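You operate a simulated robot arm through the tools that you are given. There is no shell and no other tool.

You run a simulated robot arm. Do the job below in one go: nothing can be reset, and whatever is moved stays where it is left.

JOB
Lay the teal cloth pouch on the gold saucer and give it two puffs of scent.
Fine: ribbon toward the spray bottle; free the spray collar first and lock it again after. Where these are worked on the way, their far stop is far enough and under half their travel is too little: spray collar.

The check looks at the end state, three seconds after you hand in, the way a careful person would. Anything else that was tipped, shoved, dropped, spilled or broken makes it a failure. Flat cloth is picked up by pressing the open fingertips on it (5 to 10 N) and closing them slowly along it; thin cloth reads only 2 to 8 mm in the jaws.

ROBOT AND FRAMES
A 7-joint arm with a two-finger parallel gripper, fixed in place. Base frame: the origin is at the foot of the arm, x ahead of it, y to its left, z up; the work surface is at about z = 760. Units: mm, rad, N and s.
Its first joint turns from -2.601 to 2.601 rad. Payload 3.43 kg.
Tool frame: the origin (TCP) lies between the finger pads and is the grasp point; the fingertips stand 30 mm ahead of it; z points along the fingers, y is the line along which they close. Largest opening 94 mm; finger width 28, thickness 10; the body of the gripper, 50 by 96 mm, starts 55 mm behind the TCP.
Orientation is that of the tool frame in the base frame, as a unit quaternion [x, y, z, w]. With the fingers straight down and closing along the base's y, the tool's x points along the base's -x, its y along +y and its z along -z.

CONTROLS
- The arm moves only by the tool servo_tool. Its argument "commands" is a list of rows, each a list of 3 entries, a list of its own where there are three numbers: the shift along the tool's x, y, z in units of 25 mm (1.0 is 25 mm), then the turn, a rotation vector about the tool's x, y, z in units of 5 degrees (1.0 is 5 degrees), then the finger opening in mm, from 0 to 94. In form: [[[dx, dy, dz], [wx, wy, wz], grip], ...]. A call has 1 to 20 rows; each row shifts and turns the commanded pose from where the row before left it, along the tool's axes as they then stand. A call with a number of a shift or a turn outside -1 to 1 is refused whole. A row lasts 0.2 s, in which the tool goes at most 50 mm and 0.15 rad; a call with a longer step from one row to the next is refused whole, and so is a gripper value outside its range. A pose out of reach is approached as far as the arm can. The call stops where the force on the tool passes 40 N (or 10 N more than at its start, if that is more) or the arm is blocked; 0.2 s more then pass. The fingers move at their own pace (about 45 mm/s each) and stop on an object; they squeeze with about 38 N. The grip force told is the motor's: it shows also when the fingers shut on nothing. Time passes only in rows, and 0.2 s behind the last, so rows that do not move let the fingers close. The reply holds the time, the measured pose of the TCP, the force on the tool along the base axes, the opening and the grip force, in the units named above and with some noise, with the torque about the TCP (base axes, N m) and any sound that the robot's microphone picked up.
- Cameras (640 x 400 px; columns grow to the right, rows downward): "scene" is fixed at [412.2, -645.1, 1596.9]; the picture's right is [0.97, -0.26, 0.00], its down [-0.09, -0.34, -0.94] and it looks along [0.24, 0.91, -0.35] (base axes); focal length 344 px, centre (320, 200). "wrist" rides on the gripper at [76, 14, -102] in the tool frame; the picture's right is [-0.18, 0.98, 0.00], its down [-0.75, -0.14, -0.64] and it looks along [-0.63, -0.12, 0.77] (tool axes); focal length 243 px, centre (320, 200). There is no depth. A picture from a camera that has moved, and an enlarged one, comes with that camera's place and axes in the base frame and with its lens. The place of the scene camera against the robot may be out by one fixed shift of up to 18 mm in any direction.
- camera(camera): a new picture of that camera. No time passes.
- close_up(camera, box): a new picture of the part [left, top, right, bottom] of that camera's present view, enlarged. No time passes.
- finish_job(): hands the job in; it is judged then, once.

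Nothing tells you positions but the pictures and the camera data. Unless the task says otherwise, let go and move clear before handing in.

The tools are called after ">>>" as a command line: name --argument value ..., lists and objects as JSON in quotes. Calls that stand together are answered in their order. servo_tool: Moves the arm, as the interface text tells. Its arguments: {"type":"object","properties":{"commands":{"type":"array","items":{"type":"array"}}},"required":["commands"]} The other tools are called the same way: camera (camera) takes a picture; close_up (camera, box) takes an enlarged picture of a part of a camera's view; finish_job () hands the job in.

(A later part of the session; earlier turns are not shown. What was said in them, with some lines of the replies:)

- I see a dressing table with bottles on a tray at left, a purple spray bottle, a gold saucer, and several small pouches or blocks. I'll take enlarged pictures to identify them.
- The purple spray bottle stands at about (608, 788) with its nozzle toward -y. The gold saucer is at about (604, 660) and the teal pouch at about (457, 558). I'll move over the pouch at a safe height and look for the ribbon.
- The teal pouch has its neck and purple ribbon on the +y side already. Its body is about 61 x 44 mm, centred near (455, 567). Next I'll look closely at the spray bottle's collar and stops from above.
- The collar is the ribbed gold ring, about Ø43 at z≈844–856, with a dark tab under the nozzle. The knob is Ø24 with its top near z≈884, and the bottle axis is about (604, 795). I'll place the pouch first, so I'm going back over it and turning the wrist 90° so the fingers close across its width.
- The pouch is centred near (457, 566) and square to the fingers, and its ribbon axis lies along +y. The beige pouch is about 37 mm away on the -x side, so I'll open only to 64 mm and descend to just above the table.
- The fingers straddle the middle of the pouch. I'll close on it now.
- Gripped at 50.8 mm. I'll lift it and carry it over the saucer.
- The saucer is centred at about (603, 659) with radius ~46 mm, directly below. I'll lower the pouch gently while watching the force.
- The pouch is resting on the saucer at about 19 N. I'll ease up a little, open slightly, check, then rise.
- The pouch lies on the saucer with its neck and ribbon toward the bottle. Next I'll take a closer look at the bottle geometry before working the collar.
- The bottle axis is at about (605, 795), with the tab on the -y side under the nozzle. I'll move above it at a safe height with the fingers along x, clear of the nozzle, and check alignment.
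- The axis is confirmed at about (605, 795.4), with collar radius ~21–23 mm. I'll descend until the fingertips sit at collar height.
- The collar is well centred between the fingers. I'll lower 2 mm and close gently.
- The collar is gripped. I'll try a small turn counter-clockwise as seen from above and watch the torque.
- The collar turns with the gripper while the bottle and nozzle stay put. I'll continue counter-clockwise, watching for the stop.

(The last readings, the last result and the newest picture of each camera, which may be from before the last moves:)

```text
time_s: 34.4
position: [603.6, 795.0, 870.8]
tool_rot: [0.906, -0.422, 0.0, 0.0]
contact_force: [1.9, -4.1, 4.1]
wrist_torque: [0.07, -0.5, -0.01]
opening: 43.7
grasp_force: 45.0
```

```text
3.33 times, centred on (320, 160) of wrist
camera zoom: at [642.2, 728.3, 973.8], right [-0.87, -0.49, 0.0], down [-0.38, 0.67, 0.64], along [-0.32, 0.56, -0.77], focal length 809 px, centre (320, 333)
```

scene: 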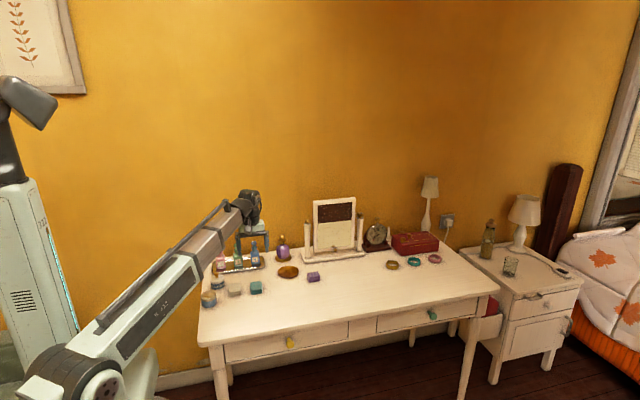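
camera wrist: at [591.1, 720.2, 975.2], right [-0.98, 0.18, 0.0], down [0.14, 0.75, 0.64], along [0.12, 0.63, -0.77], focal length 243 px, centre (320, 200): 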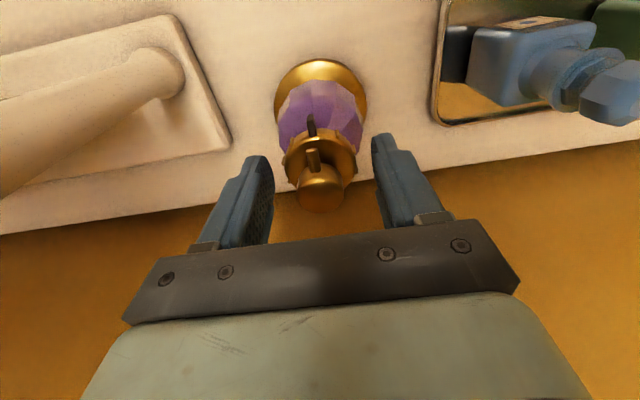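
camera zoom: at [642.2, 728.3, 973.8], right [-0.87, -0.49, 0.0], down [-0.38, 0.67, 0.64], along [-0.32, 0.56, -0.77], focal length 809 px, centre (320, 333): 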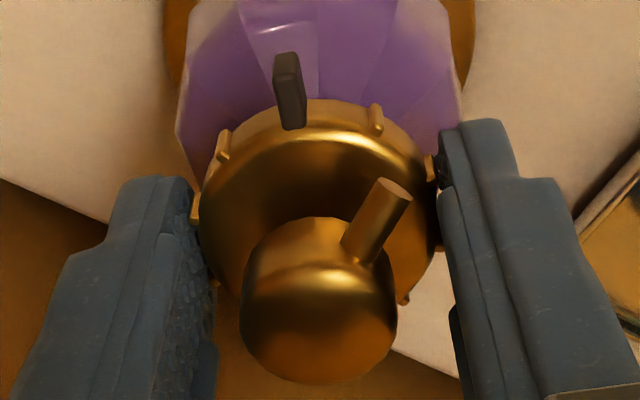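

>>> servo_tool --commands '[[[0, 0, 0], [0, 0, -0.6], 36], [[0, 0, 0], [0, 0, -0.6], 36], [[0, 0, 0], [0, 0, -0.6], 36], [[0, 0, 0], [0, 0, 0], 36]]'

>>> close_up --camera "wrist" --box '[240, 100, 400, 220]'

>>> close_up --camera "scene" --box '[268, 216, 308, 256]'

```text
time_s: 35.4
position: [604.9, 795.5, 870.4]
tool_rot: [0.937, -0.35, 0.001, 0.0]
contact_force: [-0.2, -8.8, 2.5]
wrist_torque: [0.01, -0.1, -0.02]
opening: 43.6
grasp_force: 44.9
```

```text
3.33 times, centred on (320, 160) of wrist
camera zoom: at [652.3, 735.1, 973.8], right [-0.78, -0.62, 0.0], down [-0.48, 0.6, 0.64], along [-0.4, 0.5, -0.77], focal length 809 px, centre (320, 333)
```

zoom: 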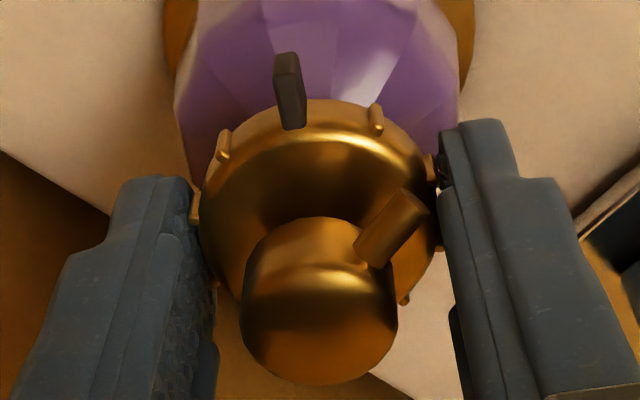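

```text
10.00 times, centred on (288, 236) of scene
camera zoom: at [412.2, -645.1, 1596.9], right [0.97, -0.26, 0.0], down [-0.09, -0.34, -0.94], along [0.24, 0.91, -0.35], focal length 3442 px, centre (640, -160)
```

zoom: 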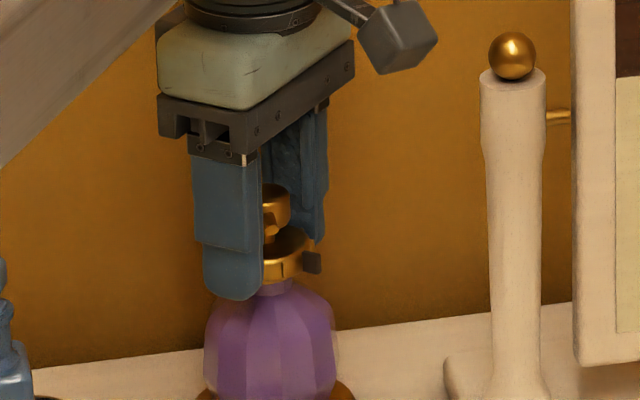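

No stop after 49° and the nozzle is nearing the finger. I'll open, turn the wrist back about 40° clear of nozzle and tab, and re-grip.

>>> servo_tool --commands '[[[0, 0, 0], [0, 0, 0], 62], [[0, 0, 0], [0, 0, 0], 62], [[0, 0, 0], [0, 0, 0], 62], [[0, 0, 0], [0, 0, 1], 62], [[0, 0, 0], [0, 0, 1], 62], [[0, 0, 0], [0, 0, 1], 62], [[0, 0, 0], [0, 0, 1], 62], [[0, 0, 0], [0, 0, 0], 62]]'

>>> close_up --camera "wrist" --box '[240, 100, 400, 220]'

>>> close_up --camera "scene" --box '[268, 216, 308, 256]'

```text
time_s: 37.2
position: [603.8, 796.1, 870.5]
tool_rot: [0.861, -0.508, 0.0, 0.0]
contact_force: [0.3, -0.4, -0.5]
wrist_torque: [0.0, 0.0, 0.0]
opening: 62.0
grasp_force: 0.1
```

```text
3.33 times, centred on (320, 160) of wrist
camera zoom: at [628.8, 722.7, 973.5], right [-0.95, -0.31, 0.0], down [-0.24, 0.73, 0.64], along [-0.2, 0.61, -0.77], focal length 809 px, centre (320, 333)
```

zoom: 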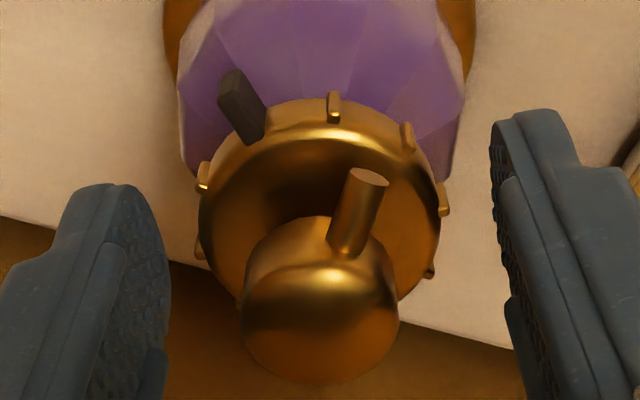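

```text
10.00 times, centred on (288, 236) of scene
camera zoom: at [412.2, -645.1, 1596.9], right [0.97, -0.26, 0.0], down [-0.09, -0.34, -0.94], along [0.24, 0.91, -0.35], focal length 3442 px, centre (640, -160)
```

zoom: 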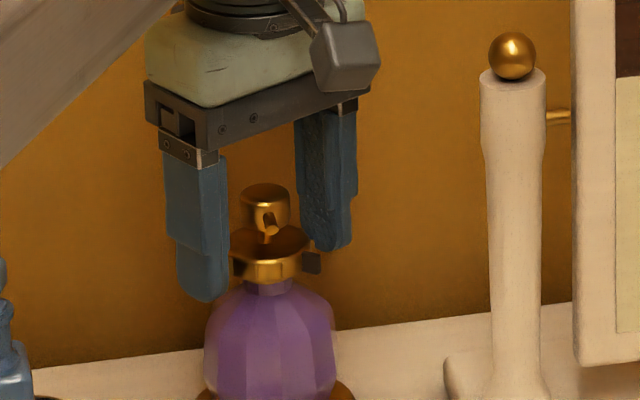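

>>> servo_tool --commands '[[[0, 0, 0], [0, 0, 1], 62], [[0, 0, 0], [0, 0, 1], 62], [[0, 0, 0], [0, 0, 1], 62], [[0, 0, 0], [0, 0, 0.8], 62], [[0, 0, 0], [0, 0, 0], 62], [[0, 0, 0], [0, 0, 0], 62]]'

>>> close_up --camera "wrist" --box '[240, 100, 400, 220]'

```text
time_s: 38.6
position: [604.0, 795.3, 870.9]
tool_rot: [0.765, -0.644, 0.0, 0.0]
contact_force: [0.6, -0.4, 0.6]
wrist_torque: [0.02, 0.02, 0.01]
opening: 62.0
grasp_force: 0.1
```

```text
3.33 times, centred on (320, 160) of wrist
camera zoom: at [603.7, 718.8, 973.5], right [-1.0, 0.01, 0.0], down [0.01, 0.77, 0.64], along [0.01, 0.64, -0.77], focal length 809 px, centre (320, 333)
```

zoom: 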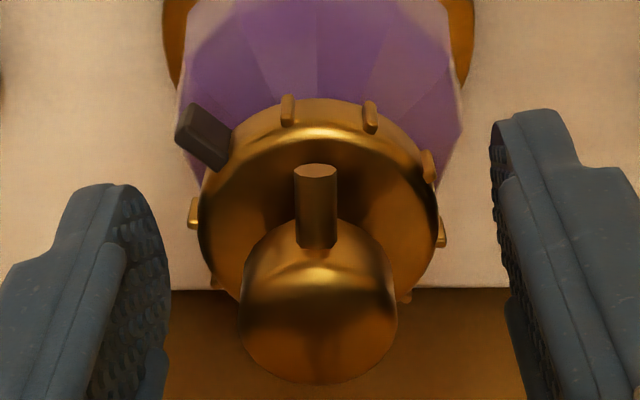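

>>> servo_tool --commands '[[[0, 0, 0], [0, 0, 0], 54], [[0, 0, 0], [0, 0, 0], 49], [[0, 0, 0], [0, 0, 0], 46], [[0, 0, 0], [0, 0, 0], 43], [[0, 0, 0], [0, 0, 0], 40], [[0, 0, 0], [0, 0, 0], 36], [[0, 0, 0], [0, 0, 0], 36]]'

>>> servo_tool --commands '[[[0, 0, 0], [0, 0, -0.5], 36], [[0, 0, 0], [0, 0, -0.5], 36], [[0, 0, 0], [0, 0, -0.5], 36], [[0, 0, 0], [0, 0, 0], 36]]'

>>> close_up --camera "wrist" --box '[240, 100, 400, 220]'

```text
time_s: 40.2
position: [603.9, 796.0, 870.4]
tool_rot: [0.766, -0.643, -0.001, -0.001]
contact_force: [1.5, 0.9, 0.9]
wrist_torque: [0.06, -0.12, 0.02]
opening: 43.3
grasp_force: 44.9
```

```text
time_s: 41.2
position: [604.3, 795.7, 870.6]
tool_rot: [0.806, -0.592, 0.001, 0.0]
contact_force: [3.3, -0.6, -2.6]
wrist_torque: [0.16, 0.01, -0.02]
opening: 43.5
grasp_force: 45.3
```

```text
3.33 times, centred on (320, 160) of wrist
camera zoom: at [613.9, 719.3, 973.5], right [-0.99, -0.12, 0.0], down [-0.09, 0.76, 0.64], along [-0.08, 0.64, -0.77], focal length 809 px, centre (320, 333)
```

zoom: 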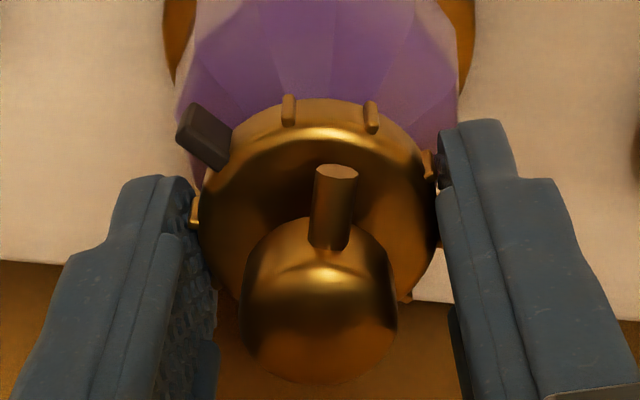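

>>> servo_tool --commands '[[[0, 0, 0], [0, 0, -0.5], 36], [[0, 0, 0], [0, 0, -0.5], 36], [[0, 0, 0], [0, 0, -0.5], 36], [[0, 0, 0], [0, 0, -0.5], 36], [[0, 0, 0], [0, 0, 0], 36]]'

>>> close_up --camera "wrist" --box '[240, 100, 400, 220]'

```text
time_s: 42.4
position: [604.9, 796.0, 870.0]
tool_rot: [0.855, -0.519, 0.0, -0.001]
contact_force: [-1.5, 3.0, -2.5]
wrist_torque: [-0.26, -0.59, -0.04]
opening: 43.4
grasp_force: 44.9
```

```text
3.33 times, centred on (320, 160) of wrist
camera zoom: at [626.9, 722.0, 973.5], right [-0.96, -0.29, 0.0], down [-0.22, 0.73, 0.64], along [-0.19, 0.61, -0.77], focal length 809 px, centre (320, 333)
```

zoom: 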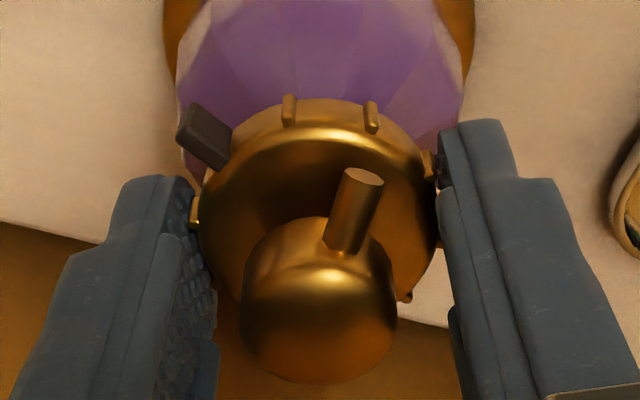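

>>> servo_tool --commands '[[[0, 0, 0], [0, 0, -0.5], 36], [[0, 0, 0], [0, 0, -0.5], 36], [[0, 0, 0], [0, 0, -0.5], 36], [[0, 0, 0], [0, 0, -0.5], 36], [[0, 0, 0], [0, 0, 0], 36]]'

>>> close_up --camera "wrist" --box '[240, 100, 400, 220]'

```text
time_s: 43.6
position: [604.1, 795.7, 870.1]
tool_rot: [0.897, -0.443, 0.0, 0.0]
contact_force: [-1.4, 3.2, 1.6]
wrist_torque: [-0.1, 0.25, 0.03]
opening: 43.3
grasp_force: 45.0
```

```text
3.33 times, centred on (320, 160) of wrist
camera zoom: at [639.3, 726.9, 973.5], right [-0.89, -0.45, 0.0], down [-0.35, 0.68, 0.64], along [-0.29, 0.57, -0.77], focal length 809 px, centre (320, 333)
```

zoom: 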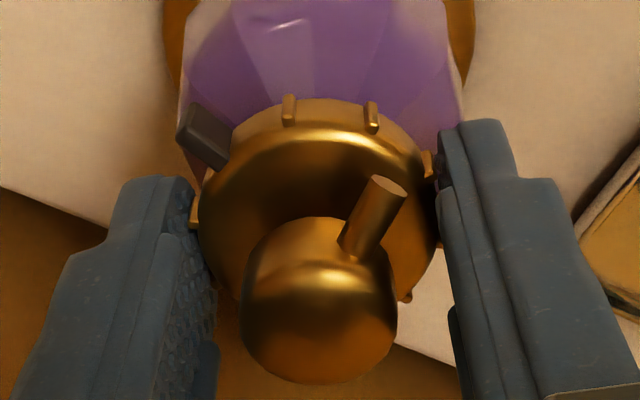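

>>> servo_tool --commands '[[[0, 0, 0], [0, 0, -0.5], 36], [[0, 0, 0], [0, 0, -0.5], 36], [[0, 0, 0], [0, 0, -0.5], 36], [[0, 0, 0], [0, 0, -0.5], 36], [[0, 0, 0], [0, 0, 0], 36]]'

>>> close_up --camera "wrist" --box '[240, 100, 400, 220]'

```text
time_s: 44.8
position: [604.5, 796.9, 870.0]
tool_rot: [0.932, -0.362, 0.001, 0.0]
contact_force: [-7.5, 0.8, 1.5]
wrist_torque: [0.08, -0.12, 0.05]
opening: 43.2
grasp_force: 45.0
```

```text
3.33 times, centred on (320, 160) of wrist
camera zoom: at [650.6, 733.9, 973.5], right [-0.8, -0.6, 0.0], down [-0.46, 0.61, 0.64], along [-0.39, 0.51, -0.77], focal length 809 px, centre (320, 333)
```

zoom: 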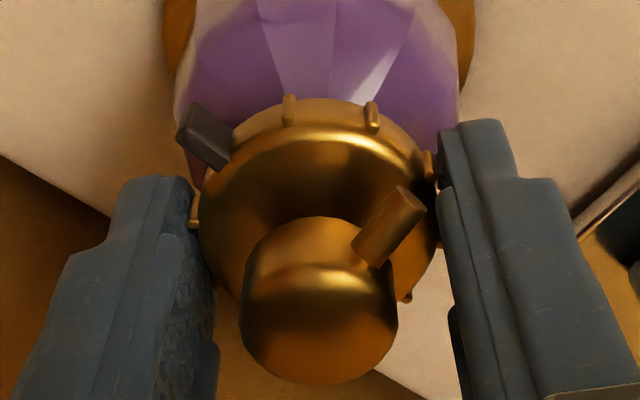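

>>> servo_tool --commands '[[[0, 0, 0], [0, 0, -0.4], 36], [[0, 0, 0], [0, 0, -0.4], 36], [[0, 0, 0], [0, 0, 0], 36]]'

>>> close_up --camera "wrist" --box '[240, 100, 400, 220]'

>>> close_up --camera "scene" --box '[256, 216, 320, 280]'

```text
time_s: 45.6
position: [604.0, 795.7, 870.1]
tool_rot: [0.944, -0.33, 0.0, 0.001]
contact_force: [-9.9, -2.7, -3.9]
wrist_torque: [0.23, 0.21, 0.0]
opening: 43.4
grasp_force: 45.1
```

```text
3.33 times, centred on (320, 160) of wrist
camera zoom: at [654.8, 737.3, 973.5], right [-0.76, -0.65, 0.0], down [-0.5, 0.58, 0.64], along [-0.42, 0.48, -0.77], focal length 809 px, centre (320, 333)
```

zoom: 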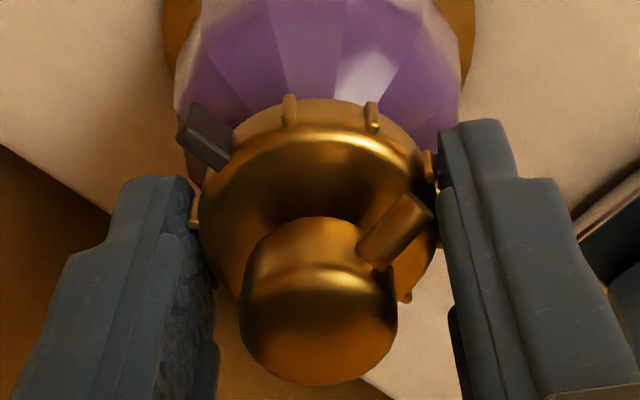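

```text
6.25 times, centred on (288, 248) of scene
camera zoom: at [412.2, -645.1, 1596.9], right [0.97, -0.26, 0.0], down [-0.09, -0.34, -0.94], along [0.24, 0.91, -0.35], focal length 2152 px, centre (520, -100)
```

zoom: 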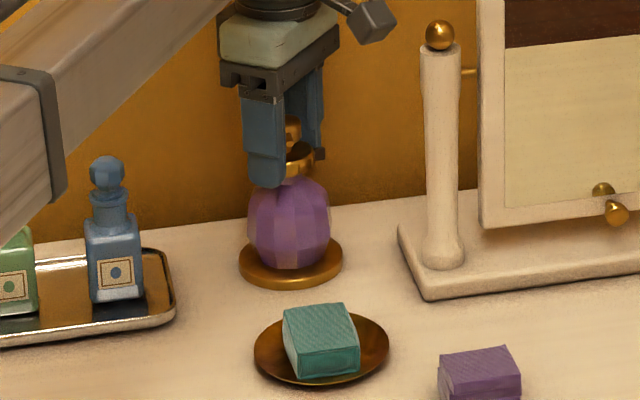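

>>> servo_tool --commands '[[[0, 0, 0], [0, 0, -0.4], 36], [[0, 0, 0], [0, 0, -0.4], 36], [[0, 0, 0], [0, 0, 0], 36], [[0, 0, 0], [0, 0, 0], 36]]'

>>> close_up --camera "wrist" --box '[240, 100, 400, 220]'

```text
time_s: 46.6
position: [605.2, 795.4, 870.4]
tool_rot: [0.955, -0.296, 0.0, 0.001]
contact_force: [-6.7, -8.8, -3.2]
wrist_torque: [-0.36, -0.1, -0.29]
opening: 43.1
grasp_force: 44.9
```

```text
3.33 times, centred on (320, 160) of wrist
camera zoom: at [659.2, 740.5, 973.7], right [-0.71, -0.71, 0.0], down [-0.54, 0.54, 0.64], along [-0.45, 0.45, -0.77], focal length 809 px, centre (320, 333)
```

zoom: 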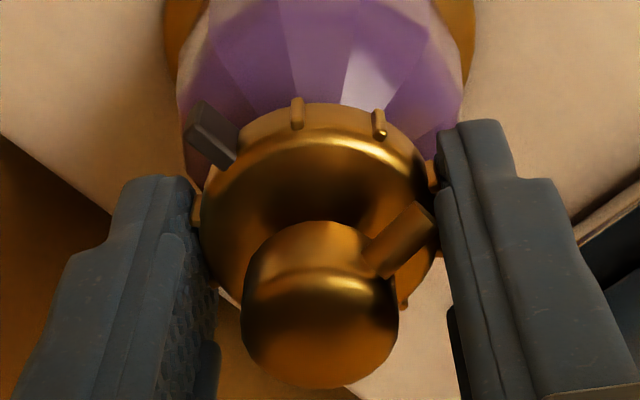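

The collar reached its far stop at about 90°: torque rose and the ring slipped slightly in the fingers. I'll open, rise above the knob, and close the fingers to use as a presser.

>>> servo_tool --commands '[[[0, 0, 0], [0, 0, 0], 50], [[0, 0, 0], [0, 0, 0], 62], [[0, 0, 0], [0, 0, 0], 62], [[0, 0, -0.4], [0, 0, 0], 62], [[0, 0, -0.8], [0, 0, 0], 62], [[0, 0, -0.8], [0, 0, 0], 62], [[0, 0, -0.6], [0, 0, 0], 62], [[0, 0, 0], [0, 0, 0], 40], [[0, 0, 0], [0, 0, 0], 10], [[0, 0, 0], [0, 0, 0], 0], [[0, 0, 0], [0, 0, 0], 0], [[0, 0, 0], [0, 0, 0], 0]]'

>>> camera --camera "wrist"

>>> close_up --camera "scene" --box '[268, 206, 308, 256]'

```text
time_s: 49.2
position: [606.2, 796.6, 934.5]
tool_rot: [0.955, -0.296, 0.0, 0.001]
contact_force: [0.0, -0.7, -0.2]
wrist_torque: [0.02, 0.02, 0.02]
opening: 0.2
grasp_force: 33.2
```

```text
taken
camera wrist: at [659.4, 741.8, 1038.3], right [-0.71, -0.71, 0.0], down [-0.54, 0.54, 0.64], along [-0.45, 0.45, -0.77], focal length 243 px, centre (320, 200)
```

wrist: 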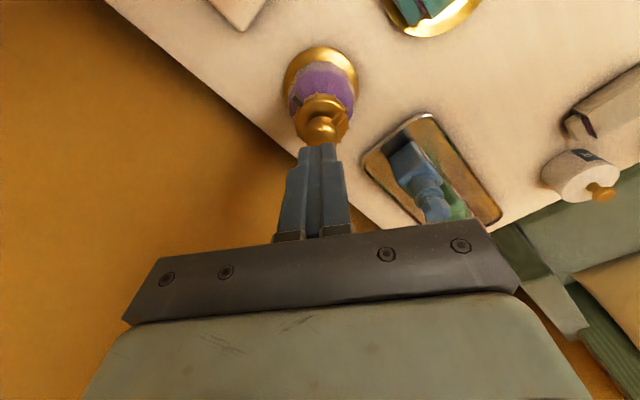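

```text
8.00 times, centred on (288, 231) of scene
camera zoom: at [412.2, -645.1, 1596.9], right [0.97, -0.26, 0.0], down [-0.09, -0.34, -0.94], along [0.24, 0.91, -0.35], focal length 2754 px, centre (576, -48)
```

zoom: 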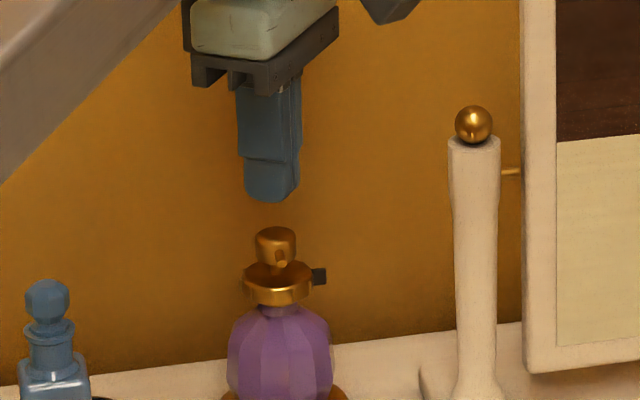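

The tab now points to +x, so the collar is fully turned. I'll check alignment of the presser over the knob.

>>> close_up --camera "wrist" --box '[270, 40, 390, 160]'

```text
3.33 times, centred on (330, 100) of wrist
camera zoom: at [659.4, 741.8, 1038.3], right [-0.71, -0.71, 0.0], down [-0.54, 0.54, 0.64], along [-0.45, 0.45, -0.77], focal length 809 px, centre (287, 533)
```

zoom: 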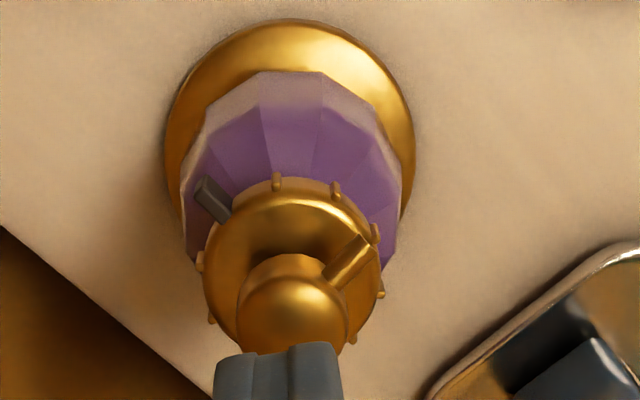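

Aligned within about 2 mm. I'll descend to just above the knob, then press in small steps.

>>> servo_tool --commands '[[[0.04, 0, 0.4], [0, 0, 0], 0], [[0, 0, 0.3], [0, 0, 0], 0], [[0, 0, 0], [0, 0, 0], 0]]'

>>> servo_tool --commands '[[[0, 0, 0.06], [0, 0, 0], 0], [[0, 0, 0.06], [0, 0, 0], 0], [[0, 0, 0], [0, 0, 0], 0]]'

>>> close_up --camera "scene" --box '[268, 216, 308, 256]'

```text
time_s: 50.0
position: [605.0, 795.3, 916.8]
tool_rot: [0.955, -0.296, 0.0, 0.0]
contact_force: [1.1, 0.1, 0.8]
wrist_torque: [-0.01, 0.02, 0.02]
opening: 0.0
grasp_force: 32.6
```

```text
time_s: 50.8
position: [605.3, 796.2, 915.3]
tool_rot: [0.955, -0.298, 0.0, 0.0]
contact_force: [-0.5, -0.6, -0.7]
wrist_torque: [0.03, 0.02, -0.02]
opening: 0.4
grasp_force: 32.7
```

```text
10.00 times, centred on (288, 236) of scene
camera zoom: at [412.2, -645.1, 1596.9], right [0.97, -0.26, 0.0], down [-0.09, -0.34, -0.94], along [0.24, 0.91, -0.35], focal length 3442 px, centre (640, -160)
```

zoom: 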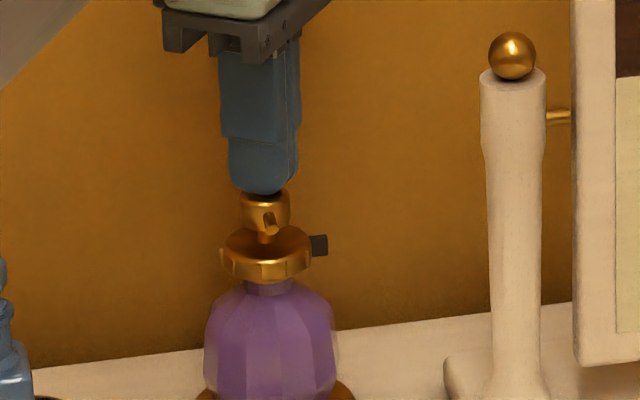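

>>> servo_tool --commands '[[[0, 0, 0.04], [0, 0, 0], 0], [[0, 0, 0.04], [0, 0, 0], 0], [[0, 0, 0.04], [0, 0, 0], 0], [[0, 0, 0], [0, 0, 0], 0]]'

>>> close_up --camera "scene" --box '[268, 216, 308, 256]'

```text
time_s: 51.8
position: [605.4, 795.1, 911.5]
tool_rot: [0.955, -0.297, -0.001, 0.0]
contact_force: [1.2, 0.5, 0.8]
wrist_torque: [-0.01, -0.02, 0.03]
opening: 0.0
grasp_force: 33.3
```

```text
10.00 times, centred on (288, 236) of scene
camera zoom: at [412.2, -645.1, 1596.9], right [0.97, -0.26, 0.0], down [-0.09, -0.34, -0.94], along [0.24, 0.91, -0.35], focal length 3442 px, centre (640, -160)
```

zoom: 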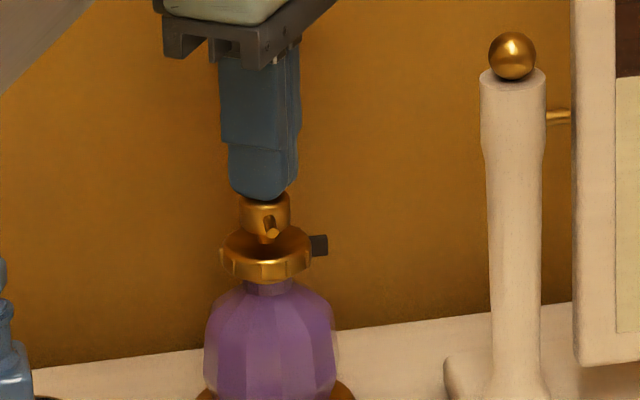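

>>> servo_tool --commands '[[[0, 0, 0.04], [0, 0, 0], 0], [[0, 0, 0.04], [0, 0, 0], 0], [[0, 0, 0], [0, 0, 0], 0]]'

>>> close_up --camera "scene" --box '[268, 216, 308, 256]'

```text
time_s: 52.6
position: [605.2, 794.8, 910.7]
tool_rot: [0.955, -0.296, 0.0, 0.0]
contact_force: [-0.5, 1.2, 2.8]
wrist_torque: [-0.01, 0.02, -0.01]
opening: 0.0
grasp_force: 33.0
```

```text
10.00 times, centred on (288, 236) of scene
camera zoom: at [412.2, -645.1, 1596.9], right [0.97, -0.26, 0.0], down [-0.09, -0.34, -0.94], along [0.24, 0.91, -0.35], focal length 3442 px, centre (640, -160)
```

zoom: 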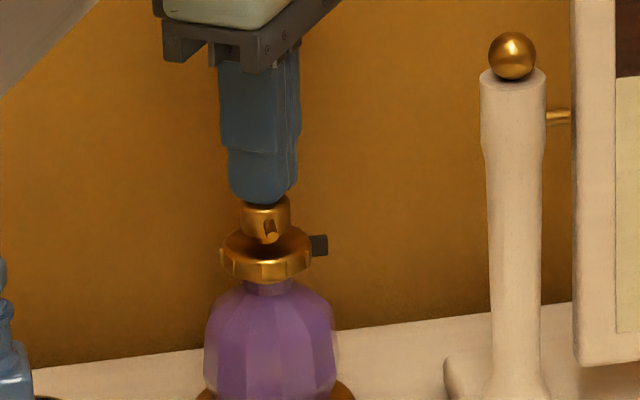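

Contact: the knob is starting to move. I'll press on to the bottom of the stroke.

>>> servo_tool --commands '[[[0, 0, 0.04], [0, 0, 0], 0], [[0, 0, 0.04], [0, 0, 0], 0], [[0, 0, 0.04], [0, 0, 0], 0], [[0, 0, 0], [0, 0, 0], 0]]'

>>> close_up --camera "scene" --box '[268, 216, 308, 256]'

```text
time_s: 53.6
position: [604.9, 794.3, 907.0]
tool_rot: [0.955, -0.295, 0.001, 0.001]
contact_force: [-0.5, -1.2, 2.9]
wrist_torque: [-0.05, 0.0, 0.01]
opening: 0.1
grasp_force: 32.8
heard: click
```

```text
10.00 times, centred on (288, 236) of scene
camera zoom: at [412.2, -645.1, 1596.9], right [0.97, -0.26, 0.0], down [-0.09, -0.34, -0.94], along [0.24, 0.91, -0.35], focal length 3442 px, centre (640, -160)
```

zoom: 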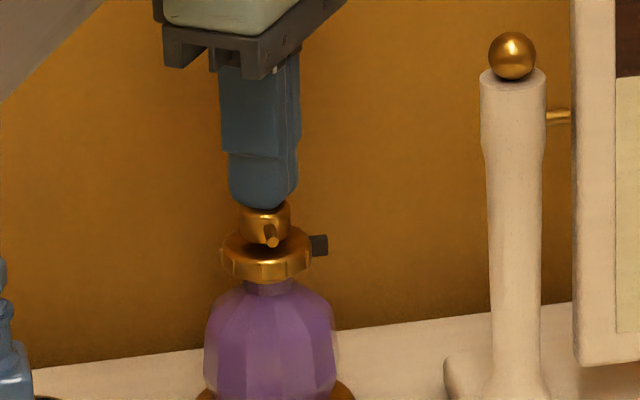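

A click was heard. I'll press 1 mm more to be sure of the stroke, then release fully.

>>> servo_tool --commands '[[[0, 0, 0.04], [0, 0, 0], 0], [[0, 0, 0], [0, 0, 0], 0]]'

>>> servo_tool --commands '[[[0, 0, -0.3], [0, 0, 0], 0], [[0, 0, -0.3], [0, 0, 0], 0], [[0, 0, 0], [0, 0, 0], 0], [[0, 0, 0], [0, 0, 0], 0]]'

>>> close_up --camera "scene" --box '[268, 216, 308, 256]'

```text
time_s: 54.2
position: [606.5, 795.4, 907.2]
tool_rot: [0.955, -0.296, 0.0, -0.001]
contact_force: [-1.3, -1.0, 2.9]
wrist_torque: [0.04, 0.05, 0.01]
opening: 0.1
grasp_force: 32.8
```

```text
time_s: 55.2
position: [604.9, 796.0, 920.8]
tool_rot: [0.955, -0.297, 0.0, 0.0]
contact_force: [-0.2, 0.5, -0.3]
wrist_torque: [0.01, -0.02, 0.03]
opening: 0.1
grasp_force: 32.7
```

```text
10.00 times, centred on (288, 236) of scene
camera zoom: at [412.2, -645.1, 1596.9], right [0.97, -0.26, 0.0], down [-0.09, -0.34, -0.94], along [0.24, 0.91, -0.35], focal length 3442 px, centre (640, -160)
```

zoom: 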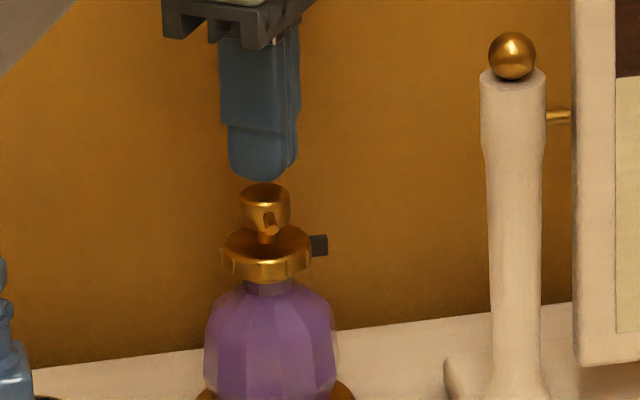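

The knob sprang back, so that was puff one. Now the second press to the same depth.

>>> servo_tool --commands '[[[0, 0, 0.2], [0, 0, 0], 0], [[0, 0, 0.16], [0, 0, 0], 0], [[0, 0, 0.04], [0, 0, 0], 0], [[0, 0, 0.04], [0, 0, 0], 0], [[0, 0, 0.04], [0, 0, 0], 0], [[0, 0, 0.04], [0, 0, 0], 0], [[0, 0, 0.04], [0, 0, 0], 0], [[0, 0, 0.04], [0, 0, 0], 0], [[0, 0, 0], [0, 0, 0], 0]]'

>>> close_up --camera "scene" --box '[268, 216, 308, 256]'

```text
time_s: 57.2
position: [605.2, 796.6, 905.1]
tool_rot: [0.955, -0.297, 0.0, 0.0]
contact_force: [-0.3, -0.2, 3.5]
wrist_torque: [0.01, -0.05, -0.04]
opening: 0.0
grasp_force: 33.0
heard: click
```

```text
10.00 times, centred on (288, 236) of scene
camera zoom: at [412.2, -645.1, 1596.9], right [0.97, -0.26, 0.0], down [-0.09, -0.34, -0.94], along [0.24, 0.91, -0.35], focal length 3442 px, centre (640, -160)
```

zoom: 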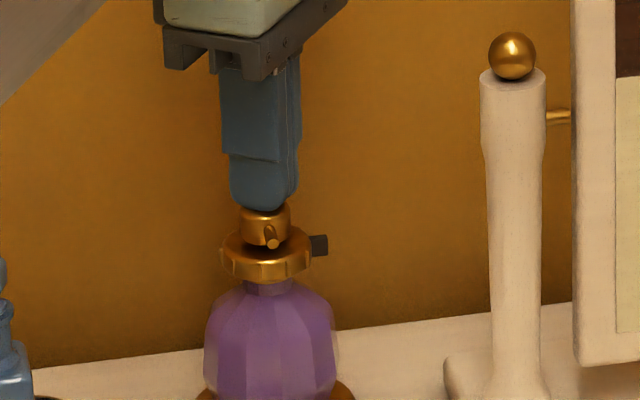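

A second click means the second puff is done. I'll rise, open, and come down again around the collar to lock it.

>>> servo_tool --commands '[[[0, 0, -0.4], [0, 0, 0], 0], [[0, 0, -0.6], [0, 0, 0], 0], [[0, 0, -0.4], [0, 0, 0], 0], [[0, 0, 0], [0, 0, 0], 30], [[0, 0, 0], [0, 0, 0], 62], [[0, 0, 0], [0, 0, 0], 62], [[0, 0, 0], [0, 0, 0], 62], [[0, 0, 0], [0, 0, 0], 62], [[0, 0, 0], [0, 0, 0], 62]]'

>>> close_up --camera "wrist" --box '[220, 60, 420, 210]'

```text
time_s: 59.2
position: [606.1, 795.2, 940.7]
tool_rot: [0.955, -0.297, 0.0, 0.0]
contact_force: [-0.6, -0.1, 0.4]
wrist_torque: [-0.02, 0.0, -0.02]
opening: 62.0
grasp_force: 0.0
```

```text
2.67 times, centred on (320, 135) of wrist
camera zoom: at [660.2, 740.7, 1044.0], right [-0.71, -0.71, 0.0], down [-0.54, 0.54, 0.64], along [-0.45, 0.46, -0.77], focal length 647 px, centre (320, 373)
```

zoom: 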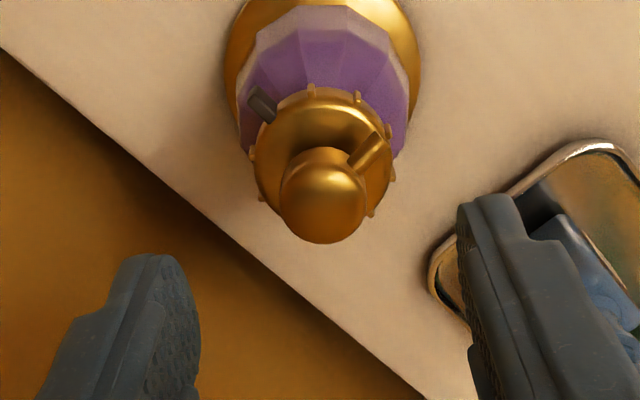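

>>> servo_tool --commands '[[[0, 0, 0.7], [0, 0, 0], 62], [[0, 0, 0.7], [0, 0, 0], 62], [[0, 0, 0.7], [0, 0, 0], 62], [[0, 0, 0.4], [0, 0, 0], 62], [[0, 0, 0.3], [0, 0, 0], 62], [[0, 0, 0], [0, 0, 0], 62]]'

>>> close_up --camera "wrist" --box '[240, 100, 400, 220]'

```text
time_s: 60.6
position: [604.8, 794.9, 871.1]
tool_rot: [0.955, -0.296, 0.001, 0.0]
contact_force: [0.7, 0.4, 0.3]
wrist_torque: [0.02, 0.01, 0.01]
opening: 62.2
grasp_force: 0.1
```

```text
3.33 times, centred on (320, 160) of wrist
camera zoom: at [659.6, 740.7, 974.2], right [-0.71, -0.71, 0.0], down [-0.54, 0.54, 0.64], along [-0.45, 0.45, -0.77], focal length 809 px, centre (320, 333)
```

zoom: 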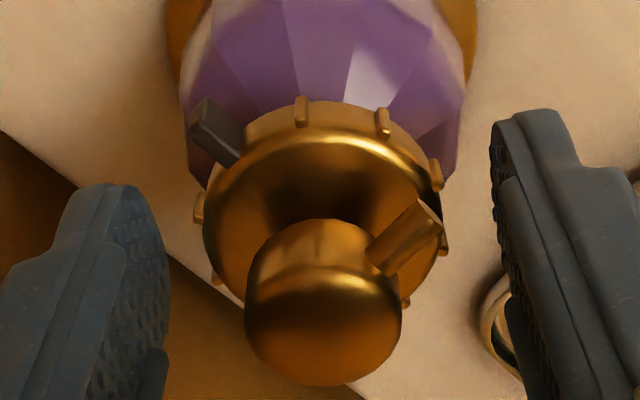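

>>> servo_tool --commands '[[[0, 0, 0], [0, 0, 1], 62], [[0, 0, 0], [0, 0, 0], 54], [[0, 0, 0], [0, 0, 0], 49], [[0, 0, 0], [0, 0, 0], 46], [[0, 0, 0], [0, 0, 0], 43], [[0, 0, 0], [0, 0, 0], 40], [[0, 0, 0], [0, 0, 0], 36], [[0, 0, 0], [0, 0, 0], 36]]'

>>> close_up --camera "wrist" --box '[240, 100, 400, 220]'

```text
time_s: 62.4
position: [605.8, 794.8, 871.0]
tool_rot: [0.941, -0.337, 0.0, 0.0]
contact_force: [-4.1, -4.4, -1.8]
wrist_torque: [-0.12, 0.13, 0.0]
opening: 43.7
grasp_force: 45.1
```

```text
3.33 times, centred on (320, 160) of wrist
camera zoom: at [654.4, 735.8, 974.2], right [-0.77, -0.64, 0.0], down [-0.49, 0.59, 0.64], along [-0.41, 0.49, -0.77], focal length 809 px, centre (320, 333)
```

zoom: 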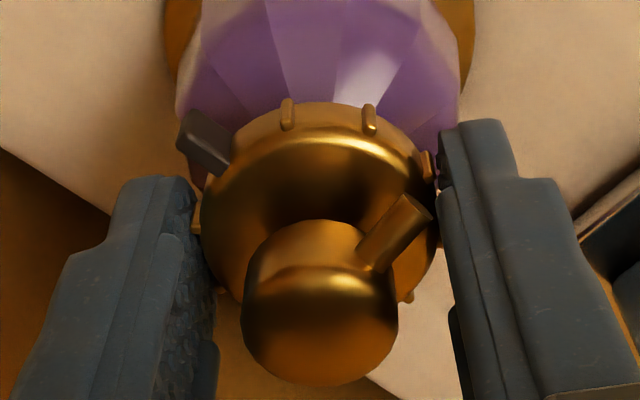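

The collar is gripped again. I'll turn clockwise back toward the lock.

>>> servo_tool --commands '[[[0, 0, 0], [0, 0, 0.6], 36], [[0, 0, 0], [0, 0, 0.6], 36], [[0, 0, 0], [0, 0, 0.6], 36], [[0, 0, 0], [0, 0, 0.6], 36], [[0, 0, 0], [0, 0, 0.6], 36], [[0, 0, 0], [0, 0, 0.6], 36], [[0, 0, 0], [0, 0, 0.6], 36], [[0, 0, 0], [0, 0, 0.6], 36], [[0, 0, 0], [0, 0, 0.6], 36], [[0, 0, 0], [0, 0, 0.6], 36], [[0, 0, 0], [0, 0, 0], 36]]'

>>> close_up --camera "wrist" --box '[240, 100, 400, 220]'

```text
time_s: 64.8
position: [605.8, 795.1, 869.7]
tool_rot: [0.821, -0.571, 0.0, 0.0]
contact_force: [-12.3, -7.2, -3.6]
wrist_torque: [-0.18, 0.47, -0.04]
opening: 43.5
grasp_force: 44.6
```

```text
3.33 times, centred on (320, 160) of wrist
camera zoom: at [618.1, 719.0, 974.2], right [-0.99, -0.17, 0.0], down [-0.13, 0.76, 0.64], along [-0.11, 0.63, -0.77], focal length 809 px, centre (320, 333)
```

zoom: 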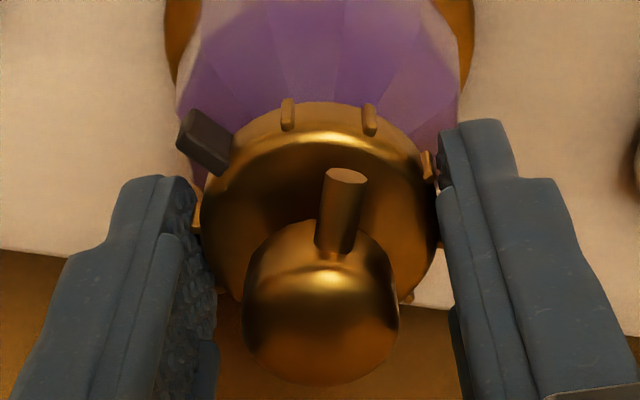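

>>> servo_tool --commands '[[[0.01, 0.035, 0], [0, 0, 0.6], 36], [[0, 0, 0], [0, 0, 0.6], 36], [[0, 0, 0], [0, 0, 0.6], 36], [[0, 0, 0], [0, 0, 0.6], 36], [[0, 0, 0], [0, 0, 0.6], 36], [[0, 0, 0], [0, 0, 0.6], 36], [[0, 0, 0], [0, 0, 0.6], 36], [[0, 0, 0], [0, 0, 0.6], 36], [[0, 0, 0], [0, 0, 0.6], 36], [[0, 0, 0], [0, 0, 0.6], 36], [[0, 0, 0], [0, 0, 0], 36]]'

>>> close_up --camera "wrist" --box '[240, 100, 400, 220]'

```text
time_s: 67.2
position: [605.2, 795.5, 872.2]
tool_rot: [-0.646, 0.764, 0.0, 0.0]
contact_force: [6.9, 3.4, 3.1]
wrist_torque: [0.04, -0.54, 0.01]
opening: 43.5
grasp_force: 44.8
```

```text
3.33 times, centred on (320, 160) of wrist
camera zoom: at [578.2, 722.6, 974.2], right [-0.94, 0.35, 0.0], down [0.26, 0.72, 0.64], along [0.22, 0.6, -0.77], focal length 809 px, centre (320, 333)
```

zoom: 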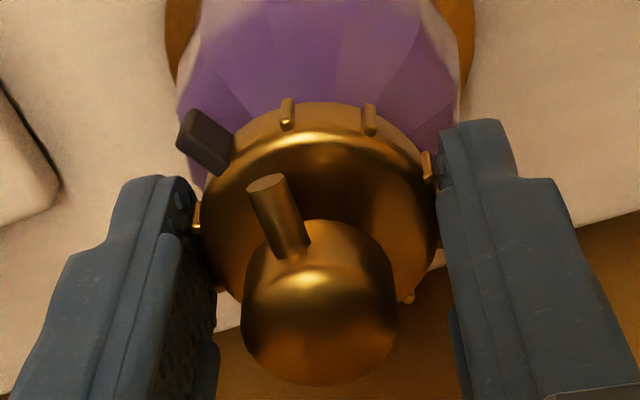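

>>> servo_tool --commands '[[[0, 0, 0], [0, 0, 0.6], 36], [[0, 0, 0], [0, 0, 0.6], 36], [[0, 0, 0], [0, 0, 0.6], 36], [[0, 0, 0], [0, 0, 0.6], 36], [[0, 0, 0], [0, 0, 0.6], 36], [[0, 0, 0], [0, 0, 0.6], 36], [[0, 0, 0], [0, 0, 0.6], 36], [[0, 0, 0], [0, 0, 0.6], 36], [[0, 0, 0], [0, 0, 0], 36]]'

>>> close_up --camera "wrist" --box '[240, 100, 400, 220]'

>>> close_up --camera "scene" --box '[256, 216, 320, 280]'

```text
time_s: 69.2
position: [604.6, 796.0, 870.1]
tool_rot: [-0.472, 0.881, 0.001, 0.0]
contact_force: [15.9, 12.0, 12.9]
wrist_torque: [-0.44, -0.08, 0.0]
opening: 43.6
grasp_force: 45.1
```

```text
3.33 times, centred on (320, 160) of wrist
camera zoom: at [551.0, 739.6, 974.1], right [-0.72, 0.7, 0.0], down [0.53, 0.55, 0.64], along [0.45, 0.46, -0.77], focal length 809 px, centre (320, 333)
```

zoom: 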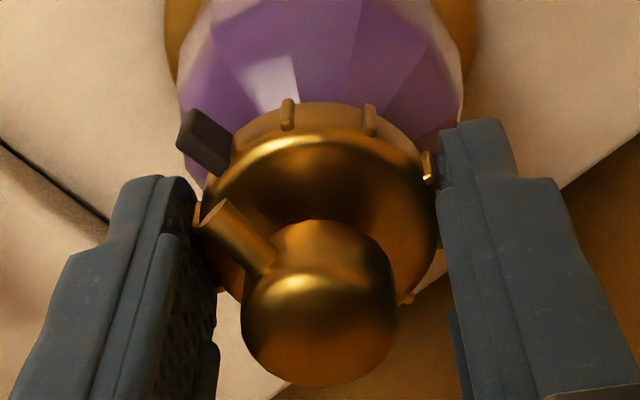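

```text
6.25 times, centred on (288, 248) of scene
camera zoom: at [412.2, -645.1, 1596.9], right [0.97, -0.26, 0.0], down [-0.09, -0.34, -0.94], along [0.24, 0.91, -0.35], focal length 2152 px, centre (520, -100)
```

zoom: 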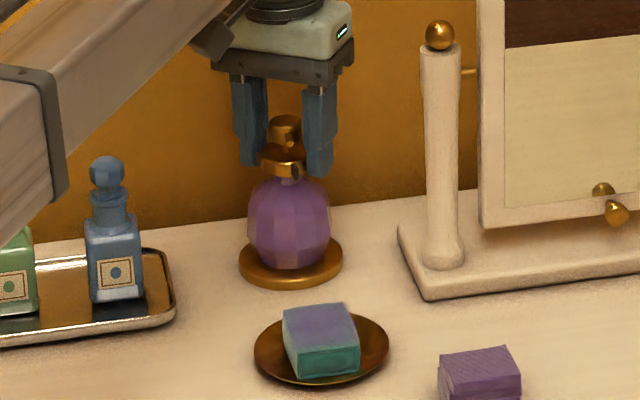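

Turned 84° back. Side forces have built up from slight off-centring, so I'll trim the position and continue slowly to the lock stop.

>>> servo_tool --commands '[[[-0.032, -0.011, -0.02], [0, 0, 0], 36], [[0, 0, 0], [0, 0, 0.4], 36], [[0, 0, 0], [0, 0, 0.4], 36], [[0, 0, 0], [0, 0, 0], 36]]'

>>> close_up --camera "wrist" --box '[240, 100, 400, 220]'

```text
time_s: 70.2
position: [605.1, 795.2, 871.0]
tool_rot: [-0.443, 0.897, 0.0, 0.0]
contact_force: [9.0, 4.8, 3.1]
wrist_torque: [1.16, -0.88, -0.01]
opening: 43.8
grasp_force: 44.9
```

```text
3.33 times, centred on (320, 160) of wrist
camera zoom: at [547.5, 743.6, 974.2], right [-0.67, 0.74, 0.0], down [0.57, 0.51, 0.64], along [0.48, 0.43, -0.77], focal length 809 px, centre (320, 333)
```

zoom: 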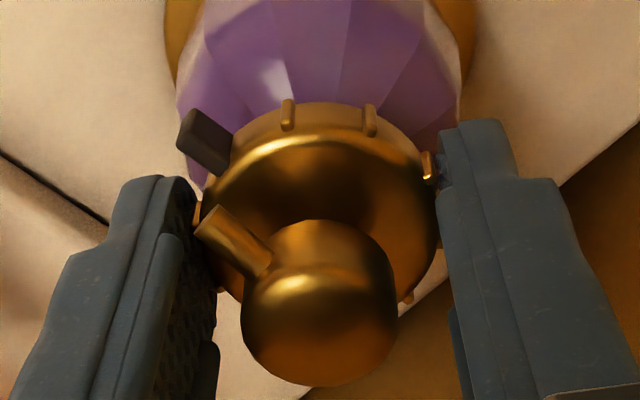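

>>> servo_tool --commands '[[[0, 0, 0], [0, 0, 0.4], 36], [[0, 0, 0], [0, 0, 0.3], 36], [[0, 0, 0], [0, 0, 0], 36]]'

>>> close_up --camera "wrist" --box '[240, 100, 400, 220]'

```text
time_s: 71.0
position: [604.8, 795.0, 871.2]
tool_rot: [-0.415, 0.91, 0.0, -0.001]
contact_force: [5.7, 0.8, 0.6]
wrist_torque: [-0.3, -0.07, 0.89]
opening: 43.8
grasp_force: 45.2
```

```text
3.33 times, centred on (320, 160) of wrist
camera zoom: at [544.4, 747.1, 974.4], right [-0.62, 0.78, 0.0], down [0.6, 0.48, 0.64], along [0.5, 0.4, -0.77], focal length 809 px, centre (320, 333)
```

zoom: 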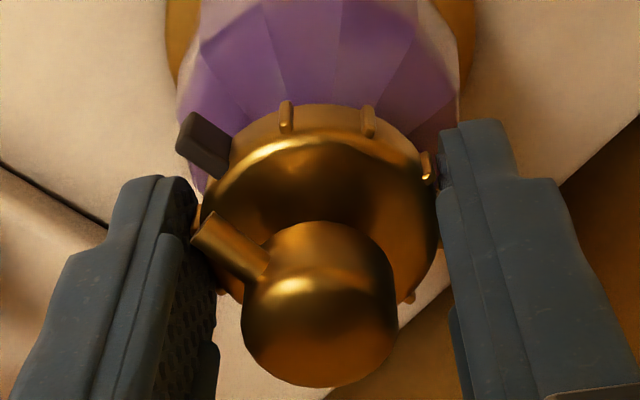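

Torque rose to 0.89 N·m, so the collar is back against its lock stop. I'll release and rise clear.

>>> servo_tool --commands '[[[0, 0, 0], [0, 0, 0], 48], [[0, 0, 0], [0, 0, 0], 62], [[0, 0, 0], [0, 0, 0], 62], [[0, 0, -0.4], [0, 0, 0], 62], [[0, 0, -0.8], [0, 0, 0], 62], [[0, 0, -1], [0, 0, 0], 62], [[0, 0, -1], [0, 0, 0], 62], [[0, 0, -1], [0, 0, 0], 62], [[0, 0, 0], [0, 0, 0], 62], [[0, 0, 0], [0, 0, 0], 62]]'

>>> close_up --camera "scene" --box '[268, 216, 308, 256]'

>>> camera --camera "wrist"

>>> close_up --camera "scene" --box '[256, 230, 328, 290]'

```text
time_s: 73.2
position: [604.9, 795.1, 977.6]
tool_rot: [-0.414, 0.91, 0.0, 0.0]
contact_force: [0.4, -0.3, 0.9]
wrist_torque: [-0.02, -0.01, -0.01]
opening: 62.1
grasp_force: 0.1
```

```text
10.00 times, centred on (288, 236) of scene
camera zoom: at [412.2, -645.1, 1596.9], right [0.97, -0.26, 0.0], down [-0.09, -0.34, -0.94], along [0.24, 0.91, -0.35], focal length 3442 px, centre (640, -160)
```

zoom: 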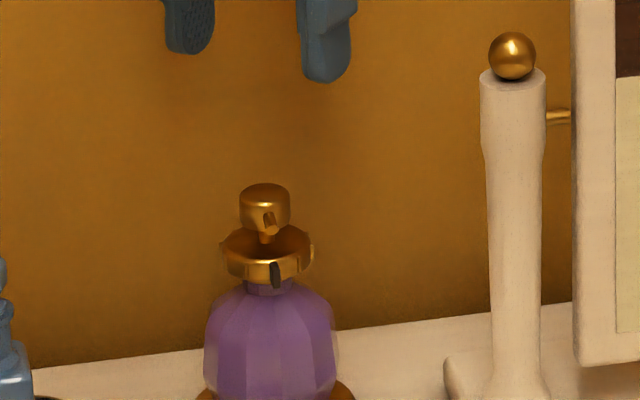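

```text
taken
camera wrist: at [544.2, 747.7, 1080.0], right [-0.62, 0.78, 0.0], down [0.6, 0.48, 0.64], along [0.5, 0.4, -0.77], focal length 243 px, centre (320, 200)
```

wrist: 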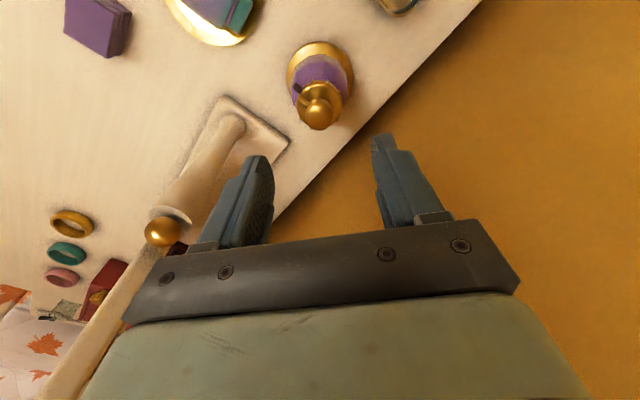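

```text
6.67 times, centred on (292, 260) of scene
camera zoom: at [412.2, -645.1, 1596.9], right [0.97, -0.26, 0.0], down [-0.09, -0.34, -0.94], along [0.24, 0.91, -0.35], focal length 2295 px, centre (507, -200)
```

zoom: 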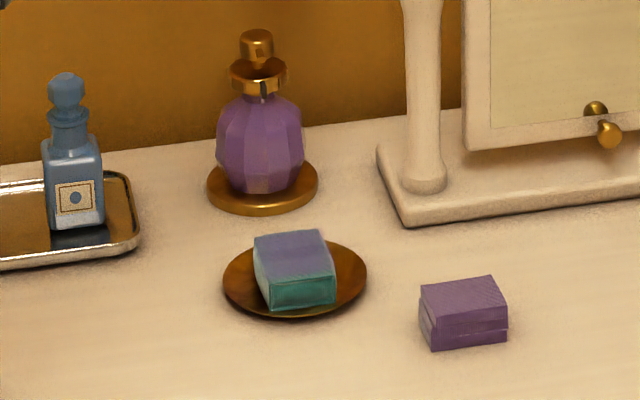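

The tab is back where it started and the pouch shows the scent on it. I'll move the arm clear and do a last check of the whole table.

>>> servo_tool --commands '[[[0, 0, -1], [0, 0, 0], 62], [[0, 0, -1], [0, 0, 0], 62], [[0, 0, -1], [0, 0, 0], 62], [[0, 0, -1], [0, 0, 0], 62], [[0, 0, -1], [0, 0, 0], 62], [[0, 0, 0], [0, 0, 0], 62], [[0, 0, 0], [0, 0, 0], 62]]'

>>> camera --camera "scene"

>>> close_up --camera "scene" --box '[190, 220, 350, 320]'

>>> close_up --camera "wrist" --box '[140, 0, 380, 150]'

```text
time_s: 74.8
position: [605.1, 796.5, 1101.6]
tool_rot: [-0.414, 0.91, 0.0, 0.001]
contact_force: [-0.1, -0.2, -0.6]
wrist_torque: [0.0, 0.01, -0.01]
opening: 61.9
grasp_force: 0.2
```

```text
taken
```

scene: 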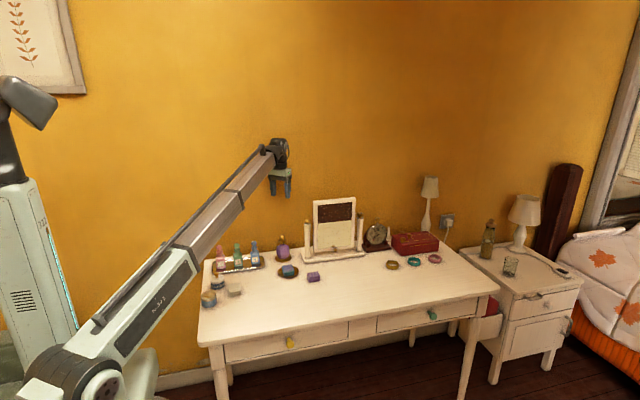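

```text
4.00 times, centred on (270, 270) of scene
camera zoom: at [412.2, -645.1, 1596.9], right [0.97, -0.26, 0.0], down [-0.09, -0.34, -0.94], along [0.24, 0.91, -0.35], focal length 1377 px, centre (520, -80)
```

zoom: 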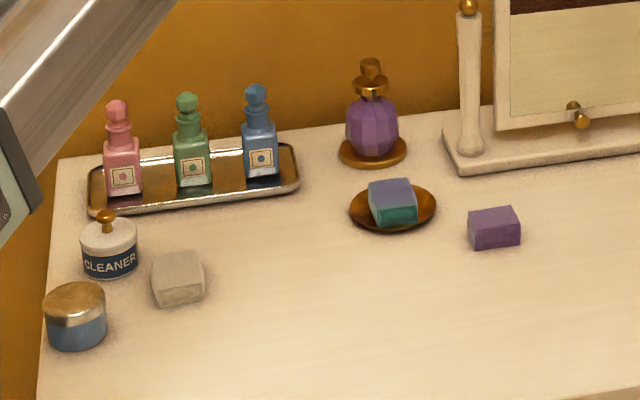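

```text
2.67 times, centred on (260, 75) of wrist
camera zoom: at [544.0, 747.6, 1204.3], right [-0.62, 0.78, 0.0], down [0.6, 0.48, 0.64], along [0.5, 0.4, -0.77], focal length 647 px, centre (480, 533)
```

zoom: 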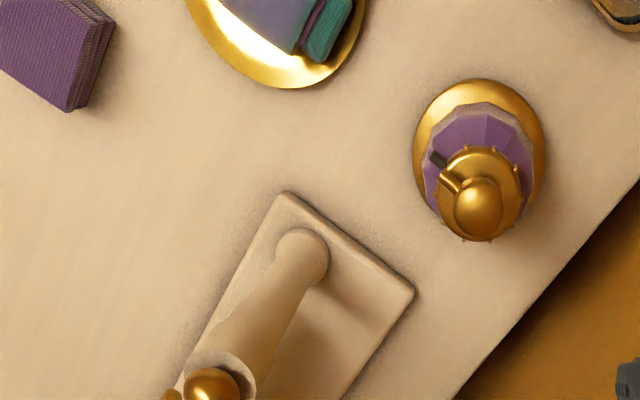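

The pouch lies on the saucer with its ribbon toward the bottle and the scent showing on it. The collar is back at its lock position and nothing else has moved, so I'm handing in.

>>> finish_job

```text
The job is handed in.
```

The teal pouch is lying on the gold saucer with its ribbon toward the spray bottle, and it has had two puffs of scent. I've handed the job in, but the check's result hasn't come back.

- **Collar:** I turned it about 90° to its far stop before spraying. Afterwards I turned it back until it met the lock stop, and its tab is under the nozzle again, where it started.
- **Puffs:** I pressed the spray knob twice and heard a click each time. The top of the pouch now shows a purple tint from the scent.
- **Everything else:** In the last pictures the other bottles, pouches and jars, and the mirror, look as they did at the start. The arm is open and clear above the table.
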